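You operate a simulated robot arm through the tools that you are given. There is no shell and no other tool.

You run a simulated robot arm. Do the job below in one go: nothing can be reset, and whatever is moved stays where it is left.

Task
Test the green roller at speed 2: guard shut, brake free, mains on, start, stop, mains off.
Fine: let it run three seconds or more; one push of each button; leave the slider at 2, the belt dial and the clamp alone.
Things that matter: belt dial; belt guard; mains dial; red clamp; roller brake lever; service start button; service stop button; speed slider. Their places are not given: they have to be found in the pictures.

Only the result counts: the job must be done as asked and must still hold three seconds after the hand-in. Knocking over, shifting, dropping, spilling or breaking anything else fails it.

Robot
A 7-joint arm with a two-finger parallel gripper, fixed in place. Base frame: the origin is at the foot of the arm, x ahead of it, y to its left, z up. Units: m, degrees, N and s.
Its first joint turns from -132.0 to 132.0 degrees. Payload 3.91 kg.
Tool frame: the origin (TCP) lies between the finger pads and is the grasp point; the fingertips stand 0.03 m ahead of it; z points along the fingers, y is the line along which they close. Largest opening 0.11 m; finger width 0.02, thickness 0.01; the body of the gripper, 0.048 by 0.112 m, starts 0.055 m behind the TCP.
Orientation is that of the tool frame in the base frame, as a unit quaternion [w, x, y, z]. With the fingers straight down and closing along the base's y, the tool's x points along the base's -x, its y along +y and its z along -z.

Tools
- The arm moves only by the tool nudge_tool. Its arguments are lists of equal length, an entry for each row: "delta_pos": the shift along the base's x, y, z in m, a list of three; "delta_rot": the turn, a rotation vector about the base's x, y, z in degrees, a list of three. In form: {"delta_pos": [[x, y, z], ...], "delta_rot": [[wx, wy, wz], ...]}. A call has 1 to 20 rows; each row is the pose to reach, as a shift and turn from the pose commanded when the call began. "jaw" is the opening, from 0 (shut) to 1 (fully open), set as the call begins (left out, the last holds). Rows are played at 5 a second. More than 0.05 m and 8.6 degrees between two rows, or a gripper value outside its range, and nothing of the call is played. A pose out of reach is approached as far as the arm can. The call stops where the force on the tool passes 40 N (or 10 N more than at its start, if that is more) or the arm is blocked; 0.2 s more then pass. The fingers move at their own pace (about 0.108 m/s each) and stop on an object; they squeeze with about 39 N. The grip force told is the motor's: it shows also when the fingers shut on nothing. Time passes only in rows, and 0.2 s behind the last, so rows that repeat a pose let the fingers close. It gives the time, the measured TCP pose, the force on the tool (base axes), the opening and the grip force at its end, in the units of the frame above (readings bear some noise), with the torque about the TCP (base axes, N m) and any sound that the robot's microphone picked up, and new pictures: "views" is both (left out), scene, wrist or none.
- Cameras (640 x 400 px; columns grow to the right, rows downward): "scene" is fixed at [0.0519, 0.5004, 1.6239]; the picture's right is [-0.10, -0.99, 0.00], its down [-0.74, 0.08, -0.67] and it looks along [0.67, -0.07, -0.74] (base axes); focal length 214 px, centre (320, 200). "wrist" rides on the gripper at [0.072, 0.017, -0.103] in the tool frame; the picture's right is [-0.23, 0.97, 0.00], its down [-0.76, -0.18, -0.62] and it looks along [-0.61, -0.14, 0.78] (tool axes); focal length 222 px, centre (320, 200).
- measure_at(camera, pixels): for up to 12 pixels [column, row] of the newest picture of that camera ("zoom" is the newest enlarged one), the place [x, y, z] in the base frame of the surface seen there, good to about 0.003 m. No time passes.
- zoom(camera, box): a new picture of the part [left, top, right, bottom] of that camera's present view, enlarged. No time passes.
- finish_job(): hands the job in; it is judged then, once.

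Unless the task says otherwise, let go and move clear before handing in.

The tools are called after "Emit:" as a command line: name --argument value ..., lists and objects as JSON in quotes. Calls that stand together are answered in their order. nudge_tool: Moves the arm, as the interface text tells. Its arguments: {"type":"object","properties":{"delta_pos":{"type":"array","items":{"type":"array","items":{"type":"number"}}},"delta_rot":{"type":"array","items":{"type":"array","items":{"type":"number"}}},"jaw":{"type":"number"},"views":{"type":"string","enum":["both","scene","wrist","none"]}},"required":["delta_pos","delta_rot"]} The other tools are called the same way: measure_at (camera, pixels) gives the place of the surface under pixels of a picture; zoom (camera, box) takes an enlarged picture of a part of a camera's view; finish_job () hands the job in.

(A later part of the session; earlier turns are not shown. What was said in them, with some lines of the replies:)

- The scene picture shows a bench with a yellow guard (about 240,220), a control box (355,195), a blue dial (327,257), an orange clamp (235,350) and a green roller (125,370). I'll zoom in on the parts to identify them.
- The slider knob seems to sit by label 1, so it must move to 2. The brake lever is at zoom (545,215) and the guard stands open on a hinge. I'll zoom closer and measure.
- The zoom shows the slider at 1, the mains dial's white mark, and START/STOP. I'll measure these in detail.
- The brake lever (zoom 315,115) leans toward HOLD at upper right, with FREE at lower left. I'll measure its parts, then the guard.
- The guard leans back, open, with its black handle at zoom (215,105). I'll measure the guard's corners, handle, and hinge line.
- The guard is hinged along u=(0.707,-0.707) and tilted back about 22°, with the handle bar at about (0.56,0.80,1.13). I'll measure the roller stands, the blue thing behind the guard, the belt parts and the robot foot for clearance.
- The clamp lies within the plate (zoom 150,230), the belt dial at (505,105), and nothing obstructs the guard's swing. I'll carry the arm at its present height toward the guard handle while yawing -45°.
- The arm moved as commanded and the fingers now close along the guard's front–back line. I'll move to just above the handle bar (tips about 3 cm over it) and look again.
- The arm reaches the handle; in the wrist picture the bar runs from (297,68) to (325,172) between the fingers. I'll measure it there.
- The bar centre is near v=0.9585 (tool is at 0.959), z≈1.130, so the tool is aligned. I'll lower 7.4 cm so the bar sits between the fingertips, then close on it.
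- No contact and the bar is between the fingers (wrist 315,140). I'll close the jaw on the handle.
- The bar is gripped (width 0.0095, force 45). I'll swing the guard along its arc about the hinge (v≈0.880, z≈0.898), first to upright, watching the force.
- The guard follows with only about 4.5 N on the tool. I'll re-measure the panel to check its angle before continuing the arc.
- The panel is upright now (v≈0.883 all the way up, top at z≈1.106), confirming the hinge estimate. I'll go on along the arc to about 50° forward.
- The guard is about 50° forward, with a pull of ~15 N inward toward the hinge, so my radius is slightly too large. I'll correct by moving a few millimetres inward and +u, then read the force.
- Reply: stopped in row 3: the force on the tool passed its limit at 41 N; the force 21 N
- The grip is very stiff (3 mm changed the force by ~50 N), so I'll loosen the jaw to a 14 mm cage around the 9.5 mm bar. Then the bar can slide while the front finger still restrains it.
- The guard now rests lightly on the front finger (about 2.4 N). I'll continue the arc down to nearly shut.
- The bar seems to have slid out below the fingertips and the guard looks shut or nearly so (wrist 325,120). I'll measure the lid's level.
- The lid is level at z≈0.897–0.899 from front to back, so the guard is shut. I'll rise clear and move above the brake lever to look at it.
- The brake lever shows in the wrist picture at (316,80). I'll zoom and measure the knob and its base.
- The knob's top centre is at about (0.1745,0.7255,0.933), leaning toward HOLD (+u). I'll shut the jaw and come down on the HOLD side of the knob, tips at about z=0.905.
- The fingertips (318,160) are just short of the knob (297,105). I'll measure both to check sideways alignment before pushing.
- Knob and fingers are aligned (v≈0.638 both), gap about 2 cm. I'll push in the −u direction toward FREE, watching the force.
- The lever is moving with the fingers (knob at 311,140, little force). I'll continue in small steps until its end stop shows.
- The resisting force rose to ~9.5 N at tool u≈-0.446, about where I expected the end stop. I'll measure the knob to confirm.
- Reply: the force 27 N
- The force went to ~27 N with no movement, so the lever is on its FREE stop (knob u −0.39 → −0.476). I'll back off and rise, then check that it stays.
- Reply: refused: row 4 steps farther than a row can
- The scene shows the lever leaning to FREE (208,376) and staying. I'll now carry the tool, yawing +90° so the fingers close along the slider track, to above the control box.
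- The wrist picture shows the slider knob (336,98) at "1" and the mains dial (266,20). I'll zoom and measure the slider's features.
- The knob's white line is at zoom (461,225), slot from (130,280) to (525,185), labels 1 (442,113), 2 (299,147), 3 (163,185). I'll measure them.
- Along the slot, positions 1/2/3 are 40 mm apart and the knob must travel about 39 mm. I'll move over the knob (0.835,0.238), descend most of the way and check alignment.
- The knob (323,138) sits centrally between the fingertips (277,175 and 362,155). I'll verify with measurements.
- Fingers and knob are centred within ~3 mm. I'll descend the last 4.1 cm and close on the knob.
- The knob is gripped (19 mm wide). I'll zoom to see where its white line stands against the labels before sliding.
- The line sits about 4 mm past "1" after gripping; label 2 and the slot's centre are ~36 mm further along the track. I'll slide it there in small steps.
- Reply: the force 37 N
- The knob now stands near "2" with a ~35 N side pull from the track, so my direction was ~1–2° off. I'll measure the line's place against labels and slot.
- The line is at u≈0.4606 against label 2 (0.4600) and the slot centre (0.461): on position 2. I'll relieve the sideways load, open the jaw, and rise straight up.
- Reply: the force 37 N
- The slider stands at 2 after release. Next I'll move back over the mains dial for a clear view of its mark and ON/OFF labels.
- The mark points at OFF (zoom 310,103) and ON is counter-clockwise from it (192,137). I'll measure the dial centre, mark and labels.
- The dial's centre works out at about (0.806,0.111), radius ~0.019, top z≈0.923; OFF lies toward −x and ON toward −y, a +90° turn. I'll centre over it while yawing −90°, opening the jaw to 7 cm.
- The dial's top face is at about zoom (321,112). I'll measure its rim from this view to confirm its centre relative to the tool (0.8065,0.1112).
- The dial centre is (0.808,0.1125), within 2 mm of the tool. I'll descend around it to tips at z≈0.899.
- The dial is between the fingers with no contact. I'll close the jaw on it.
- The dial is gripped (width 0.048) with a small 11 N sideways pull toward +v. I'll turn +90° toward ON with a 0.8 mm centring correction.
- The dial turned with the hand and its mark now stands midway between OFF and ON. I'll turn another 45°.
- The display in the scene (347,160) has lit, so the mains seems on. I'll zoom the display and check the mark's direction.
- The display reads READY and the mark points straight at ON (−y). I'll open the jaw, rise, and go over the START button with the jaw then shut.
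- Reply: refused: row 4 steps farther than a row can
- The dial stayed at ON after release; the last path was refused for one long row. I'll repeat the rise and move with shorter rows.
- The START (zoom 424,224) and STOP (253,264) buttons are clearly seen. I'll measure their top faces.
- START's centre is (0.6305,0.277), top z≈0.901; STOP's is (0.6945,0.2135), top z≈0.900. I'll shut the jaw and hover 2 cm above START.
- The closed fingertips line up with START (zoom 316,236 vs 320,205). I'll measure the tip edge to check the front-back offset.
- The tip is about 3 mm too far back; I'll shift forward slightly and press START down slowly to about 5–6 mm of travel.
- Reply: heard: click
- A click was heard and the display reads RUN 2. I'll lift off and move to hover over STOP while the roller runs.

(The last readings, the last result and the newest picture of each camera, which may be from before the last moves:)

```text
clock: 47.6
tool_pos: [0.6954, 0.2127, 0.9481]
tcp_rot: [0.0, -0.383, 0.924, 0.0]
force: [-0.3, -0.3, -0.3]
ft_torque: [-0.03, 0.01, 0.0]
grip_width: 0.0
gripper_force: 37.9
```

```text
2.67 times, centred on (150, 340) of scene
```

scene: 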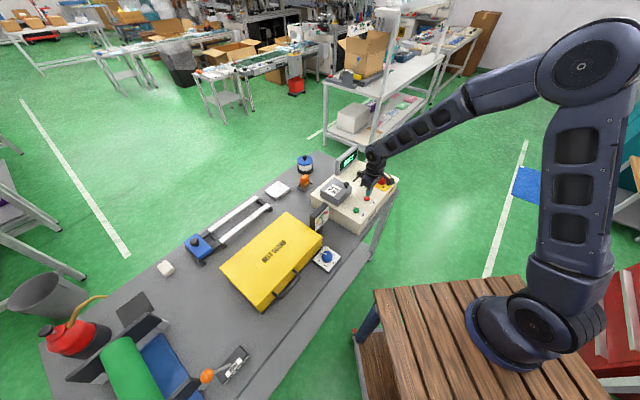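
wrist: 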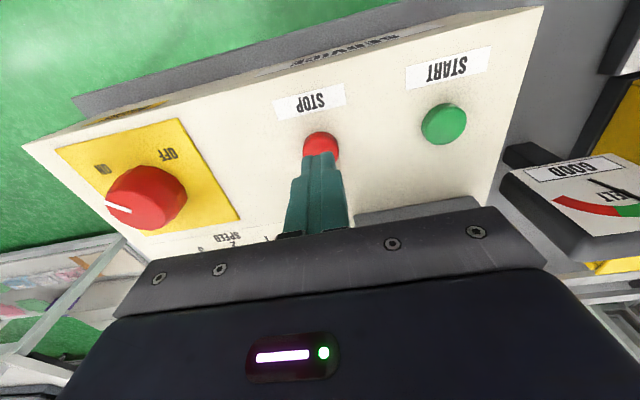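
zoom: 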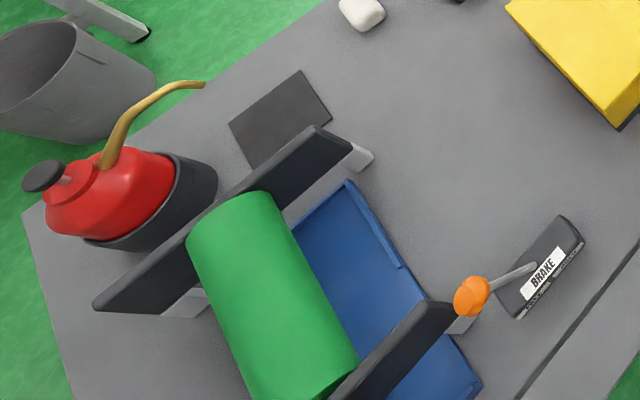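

The display still shows RUN 2 and the tips are centred over STOP (zoom 316,236 vs 321,215). I'll hold still for about 4 s so the roller runs well over three seconds.

Emit:
nudge_tool --delta_pos '[[0, 0, 0], [0, 0, 0], [0, 0, 0], [0, 0, 0], [0, 0, 0], [0, 0, 0], [0, 0, 0], [0, 0, 0], [0, 0, 0], [0, 0, 0], [0, 0, 0], [0, 0, 0], [0, 0, 0], [0, 0, 0], [0, 0, 0], [0, 0, 0], [0, 0, 0], [0, 0, 0], [0, 0, 0], [0, 0, 0]]' --delta_rot '[[0, 0, 0], [0, 0, 0], [0, 0, 0], [0, 0, 0], [0, 0, 0], [0, 0, 0], [0, 0, 0], [0, 0, 0], [0, 0, 0], [0, 0, 0], [0, 0, 0], [0, 0, 0], [0, 0, 0], [0, 0, 0], [0, 0, 0], [0, 0, 0], [0, 0, 0], [0, 0, 0], [0, 0, 0], [0, 0, 0]]'

Emit:
zoom --camera "scene" --box '[320, 130, 410, 235]'

```text
clock: 51.8
tool_pos: [0.6949, 0.2136, 0.9485]
tcp_rot: [-0.002, -0.384, 0.923, 0.0]
force: [-0.7, 0.7, 0.0]
ft_torque: [0.01, 0.01, -0.01]
grip_width: 0.0
gripper_force: 37.7
```

scene: 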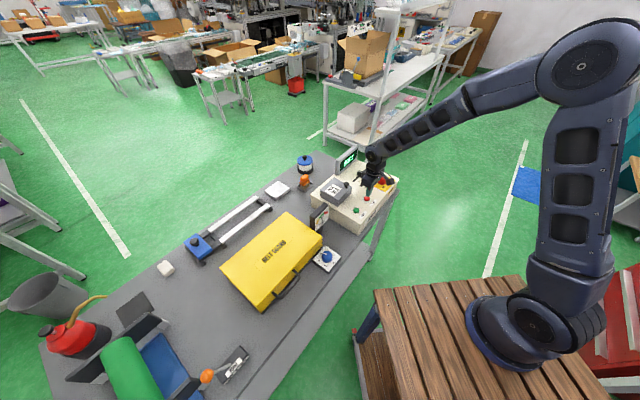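
wrist: 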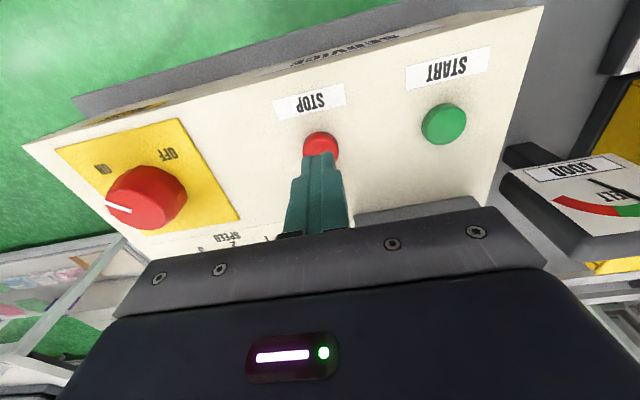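

```text
3.81 times, centred on (365, 182) of scene
```

zoom: 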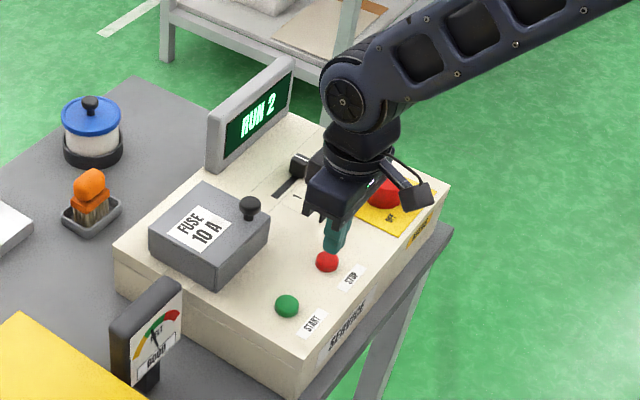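

The roller has run about 6 s (display RUN 2). I'll now press STOP by the same stroke.

Emit:
nudge_tool --delta_pos '[[0, 0, -0.008], [0, 0, -0.014], [0, 0, -0.018], [0, 0, -0.021], [0, 0, -0.024], [0, 0, -0.026]]' --delta_rot '[[0, 0, 0], [0, 0, 0], [0, 0, 0], [0, 0, 0], [0, 0, 0], [0, 0, 0]]'

Emit:
zoom --camera "scene" --box '[320, 130, 410, 235]'

```text
clock: 53.2
tool_pos: [0.6934, 0.2124, 0.9235]
tcp_rot: [0.001, -0.384, 0.923, -0.001]
force: [-0.5, 1.1, 16.2]
ft_torque: [0.11, -0.04, -0.02]
grip_width: 0.0
gripper_force: 37.9
heard: click
```

scene: 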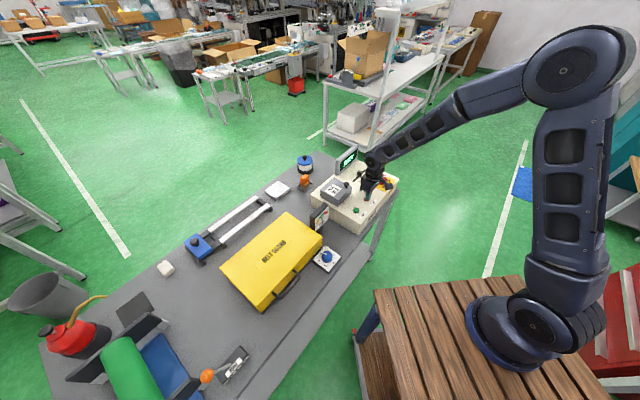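
wrist: 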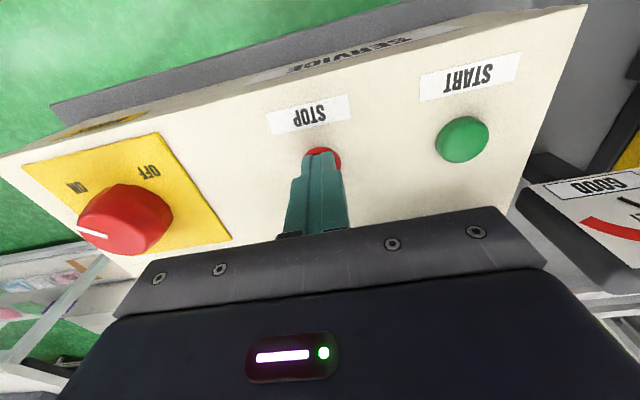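

```text
3.81 times, centred on (365, 182) of scene
```

zoom: 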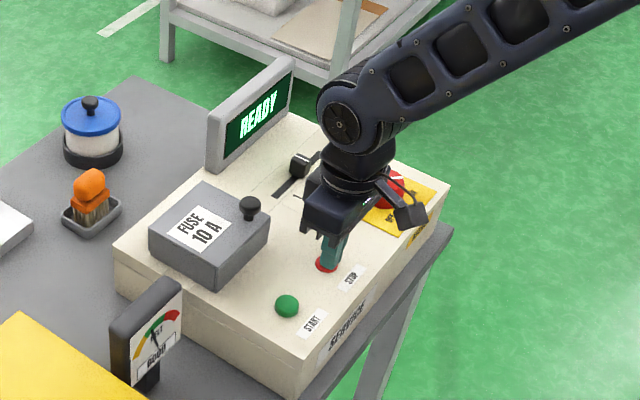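

A click was heard and the display is back to READY. I'll lift off STOP first with the jaw shut, then go over the mains dial with the jaw open.

Emit:
nudge_tool --delta_pos '[[0, 0, 0.03], [0, 0, 0.08]]' --delta_rot '[[0, 0, 0], [0, 0, 0]]' --views "none"

Emit:
nudge_tool --delta_pos '[[0.0285, -0.0248, 0.01], [0.057, -0.0495, 0.02], [0.0854, -0.0743, 0.02], [0.1138, -0.099, 0.02], [0.1138, -0.099, 0.02]]' --delta_rot '[[0, 0, 0], [0, 0, 0], [0, 0, 0], [0, 0, 0], [0, 0, 0]]' --jaw 0.64

Emit:
zoom --camera "wrist" --box '[210, 60, 430, 240]'

```text
clock: 53.8
tool_pos: [0.6933, 0.213, 1.0001]
tcp_rot: [-0.001, -0.384, 0.923, 0.0]
force: [0.0, -1.3, 0.5]
ft_torque: [-0.04, 0.05, -0.02]
grip_width: 0.0
gripper_force: 37.6
```

```text
clock: 55.0
tool_pos: [0.8109, 0.1121, 1.023]
tcp_rot: [0.0, -0.384, 0.924, -0.001]
force: [0.1, -0.1, 0.6]
ft_torque: [-0.02, 0.0, -0.01]
grip_width: 0.0706
gripper_force: 0.0
```

scene: 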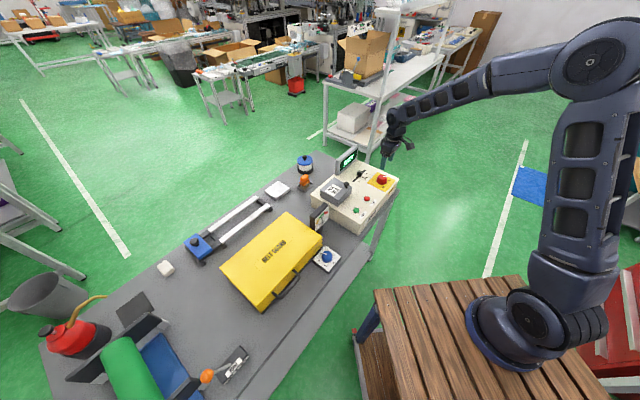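
wrist: 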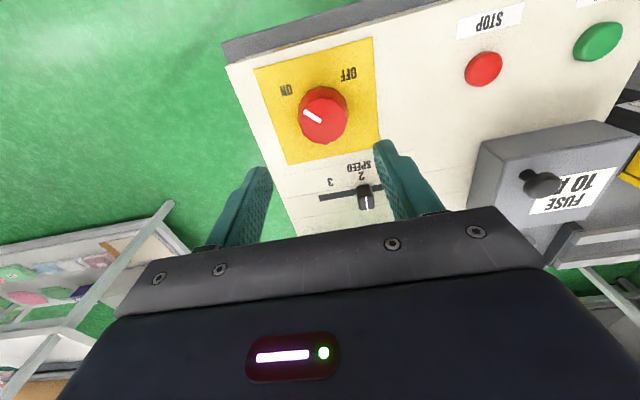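

```text
2.22 times, centred on (320, 150) of wrist
```

zoom: 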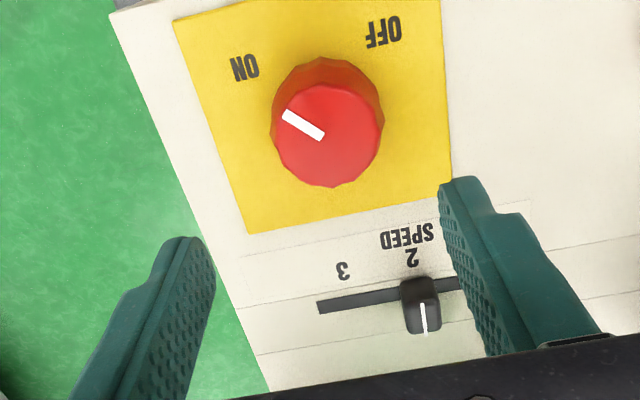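

The dial is centred between the open fingers (zoom 325,130). I'll descend around it.

Emit:
nudge_tool --delta_pos '[[0, 0, -0.04], [0, 0, -0.075], [0, 0, -0.095]]' --delta_rot '[[0, 0, 0], [0, 0, 0], [0, 0, 0]]'

```text
clock: 55.8
tool_pos: [0.8089, 0.115, 0.9279]
tcp_rot: [-0.002, -0.384, 0.923, 0.0]
force: [-0.3, -0.4, 0.3]
ft_torque: [0.0, -0.02, 0.0]
grip_width: 0.0706
gripper_force: 0.0
```

scene: 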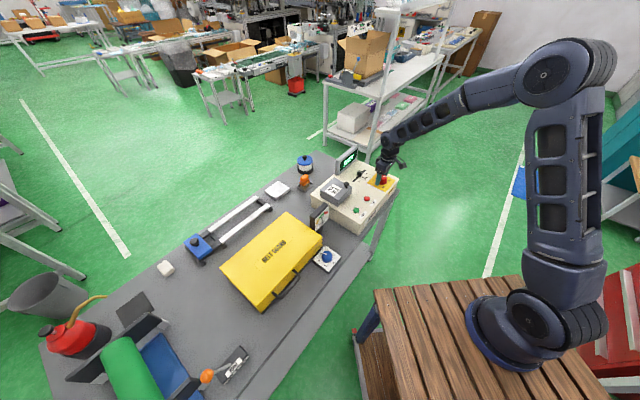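
wrist: 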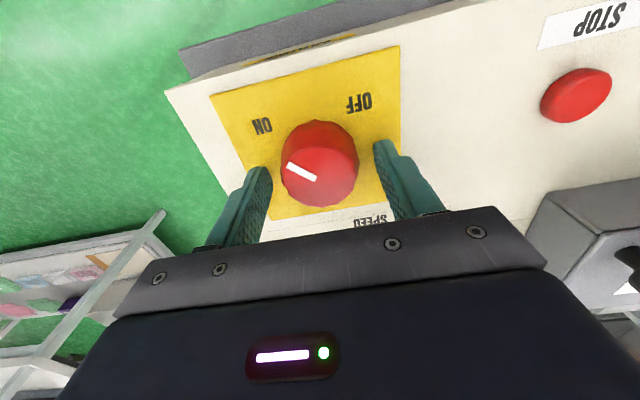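

Fingers straddle the dial with no contact. I'll close the jaw on it.

Emit:
nudge_tool --delta_pos '[[0, 0, 0], [0, 0, 0], [0, 0, 0]]' --delta_rot '[[0, 0, 0], [0, 0, 0], [0, 0, 0]]' --jaw 0 --views "wrist"

```text
clock: 56.6
tool_pos: [0.8087, 0.1155, 0.9263]
tcp_rot: [-0.001, -0.383, 0.924, 0.0]
force: [-3.9, 3.2, -6.9]
ft_torque: [0.48, -0.37, -0.02]
grip_width: 0.0481
gripper_force: 45.1
```

wrist: 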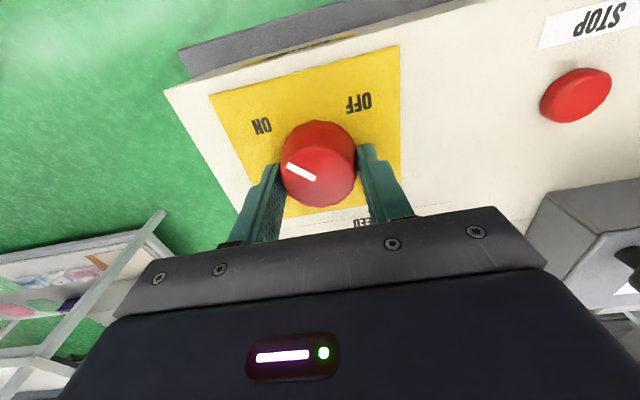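

The dial is gripped (0.048). I'll turn −45° first, watching the force.

Emit:
nudge_tool --delta_pos '[[0, 0, 0], [-0.0003, -0.0003, 0], [-0.0006, -0.0006, 0], [-0.0008, -0.0008, 0], [-0.001, -0.001, 0], [-0.001, -0.001, 0]]' --delta_rot '[[0, 0, -7.5], [0, 0, -15], [0, 0, -22.5], [0, 0, -30], [0, 0, -37.5], [0, 0, -45]]' --views "wrist"

```text
clock: 58.0
tool_pos: [0.8075, 0.113, 0.9278]
tcp_rot: [0.0, -0.001, 1.0, 0.0]
force: [27.7, 11.5, -14.1]
ft_torque: [0.26, -1.18, 0.02]
grip_width: 0.0477
gripper_force: 44.7
```

wrist: 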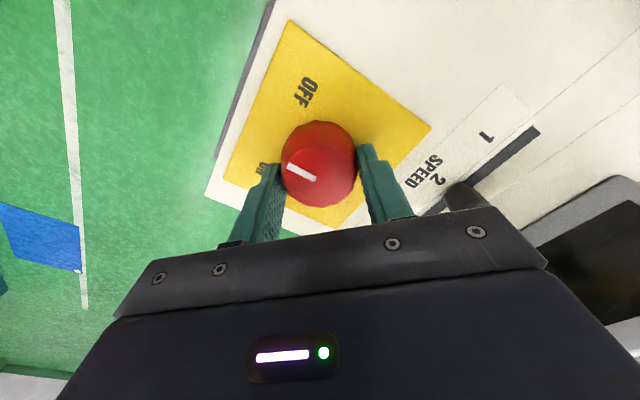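

The dial follows (mark midway), but my shift of −1 mm loaded it ~30 N; I'll put that back and go on turning the remaining −45°.

Emit:
nudge_tool --delta_pos '[[0.001, 0.0007, 0], [0.0012, 0.0008, 0], [0.0012, 0.0008, 0], [0.0012, 0.0008, 0], [0.0012, 0.0008, 0], [0.0012, 0.0008, 0], [0.0012, 0.0008, 0]]' --delta_rot '[[0, 0, 0], [0, 0, -7.5], [0, 0, -15], [0, 0, -22.5], [0, 0, -30], [0, 0, -37.5], [0, 0, -45]]'

Emit:
zoom --camera "scene" --box '[320, 130, 410, 235]'

Emit:
zoom --camera "wrist" --box '[210, 60, 430, 240]'

```text
clock: 59.6
tool_pos: [0.8084, 0.1123, 0.9293]
tcp_rot: [-0.001, 0.384, 0.923, 0.0]
force: [6.7, -16.4, 4.3]
ft_torque: [-0.99, 0.16, 0.04]
grip_width: 0.0477
gripper_force: 45.0
```

scene: 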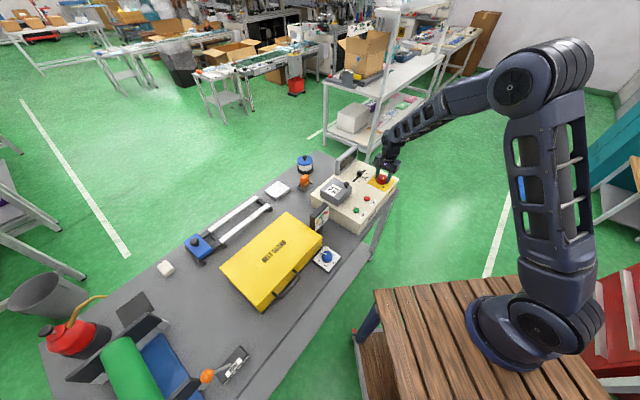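
wrist: 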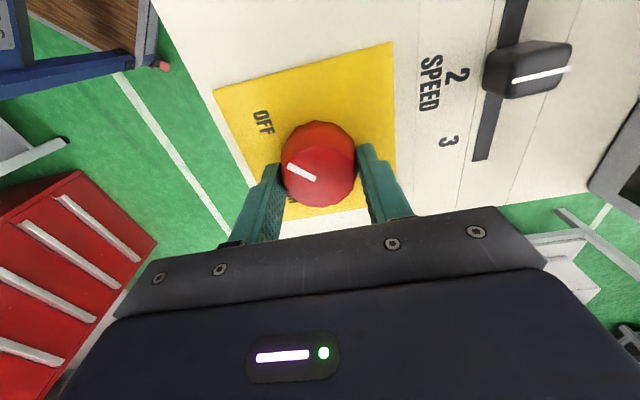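

```text
3.81 times, centred on (365, 182) of scene
```

zoom: 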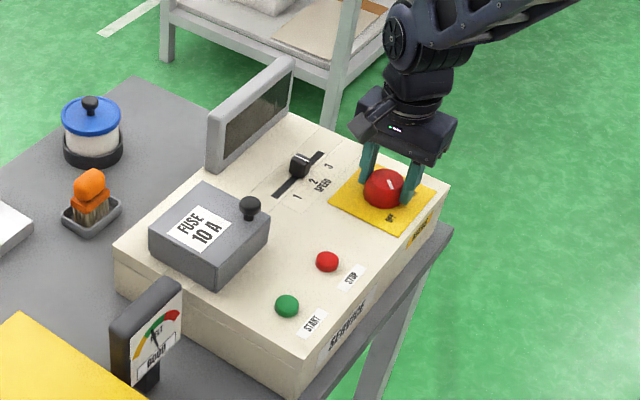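

```text
2.22 times, centred on (320, 150) of wrist
```

zoom: 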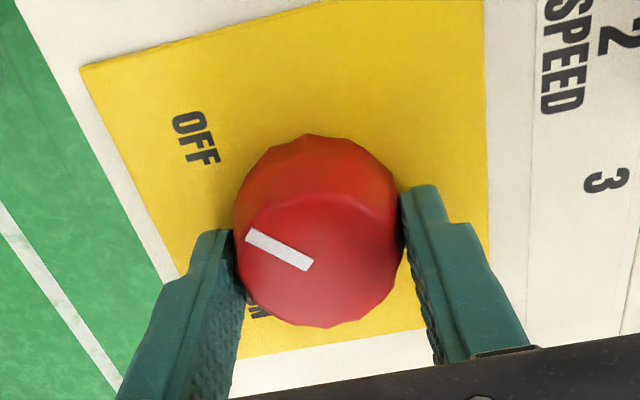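

The display is dark and the mark lies as it did at OFF originally. I'll measure it, then open the jaw and rise clear.

Emit:
measure_at --camera "zoom" --pixels '[[308, 266], [252, 237], [195, 138]]'

Emit:
nudge_tool --delta_pos '[[0, 0, 0], [0, 0, 0]]' --delta_rot '[[0, 0, 0], [0, 0, 0]]' --jaw 0.64 --views "none"

Emit:
nudge_tool --delta_pos '[[0, 0, 0.03], [0, 0, 0.07], [0, 0, 0.11], [-0.02, 0, 0.15], [-0.04, 0, 0.19], [-0.06, 0, 0.23]]' --delta_rot '[[0, 0, 0], [0, 0, 0], [0, 0, 0], [0, 0, 0], [0, 0, 0], [0, 0, 0]]'

Emit:
zoom --camera "wrist" --box '[210, 0, 450, 180]'

Emit:
zoom --camera "scene" --box '[310, 130, 410, 245]'

Emit:
zoom --camera "scene" --box '[150, 190, 350, 395]'

```text
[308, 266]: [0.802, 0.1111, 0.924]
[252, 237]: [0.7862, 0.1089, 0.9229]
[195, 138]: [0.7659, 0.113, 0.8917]
```

```text
clock: 60.2
tool_pos: [0.8074, 0.1124, 0.9276]
tcp_rot: [0.0, 0.382, 0.924, 0.001]
force: [-0.4, -0.2, 0.3]
ft_torque: [-0.02, 0.03, 0.01]
grip_width: 0.0706
gripper_force: 0.1
```

```text
clock: 61.6
tool_pos: [0.7446, 0.1142, 1.1595]
tcp_rot: [-0.001, 0.382, 0.924, 0.0]
force: [0.8, -0.1, -0.8]
ft_torque: [0.0, 0.04, -0.01]
grip_width: 0.0703
gripper_force: 0.0
```

scene: 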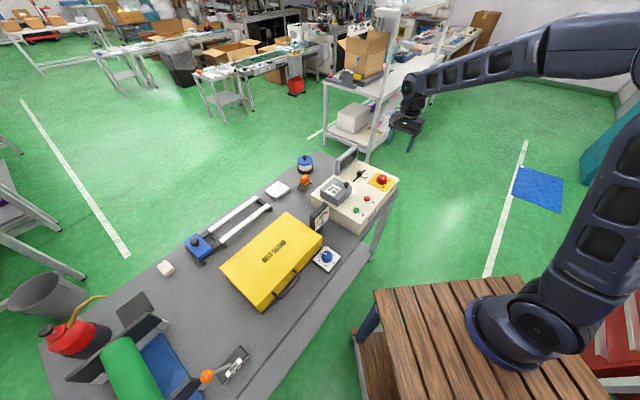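
wrist: 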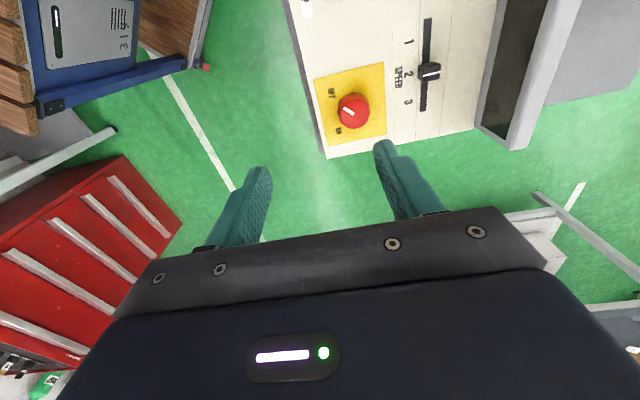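

```text
2.22 times, centred on (330, 90) of wrist
```

zoom: 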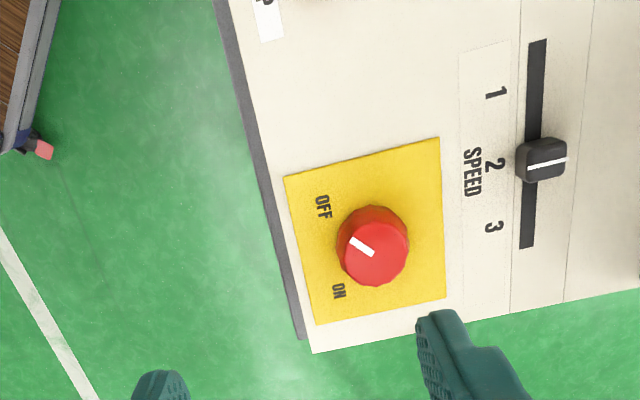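

```text
3.48 times, centred on (360, 188) of scene
```

zoom: 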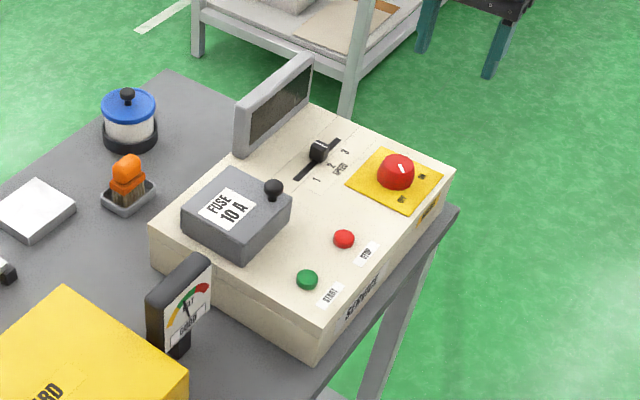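

```text
1.95 times, centred on (250, 292) of scene
```

zoom: 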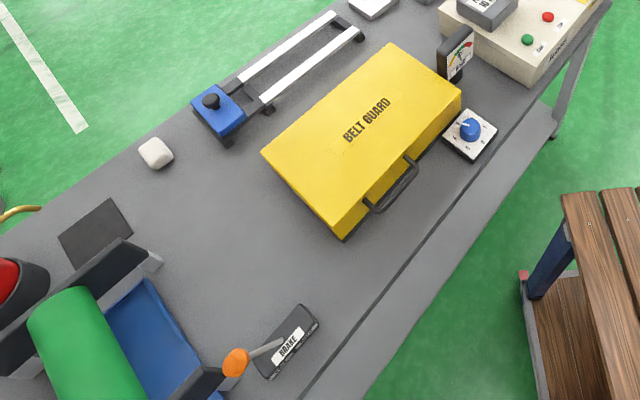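

The mains dial is back at OFF and the display is dark. The slider is at 2, the guard is shut and the brake is on FREE. The belt dial and gauge are unchanged, and the arm is clear of everything, so I'm handing the job in.

Emit:
finish_job

```text
The job is handed in.
```

The test of the green roller at speed 2 is done, and I have handed it in. I don't have the verdict.

- **Set-up:** I shut the guard and moved the brake lever to its FREE stop. The slider was at 1, so I moved it to 2.
- **Run:** With the mains on, the display read READY. One push of START gave a click and RUN 2, and it ran for about 6 seconds.
- **Stop:** One push of STOP gave a click, and the display went back to READY.
- **End state:** The mains dial is back at OFF and the display is dark. The slider is still at 2, the guard is shut and the brake is free.

I left the belt dial and the red clamp alone. I saw nothing else shifted or knocked over, and the arm was clear of the bench at hand-in. I judged that the roller was running from the display, because its surface shows no visible turning in the pictures.
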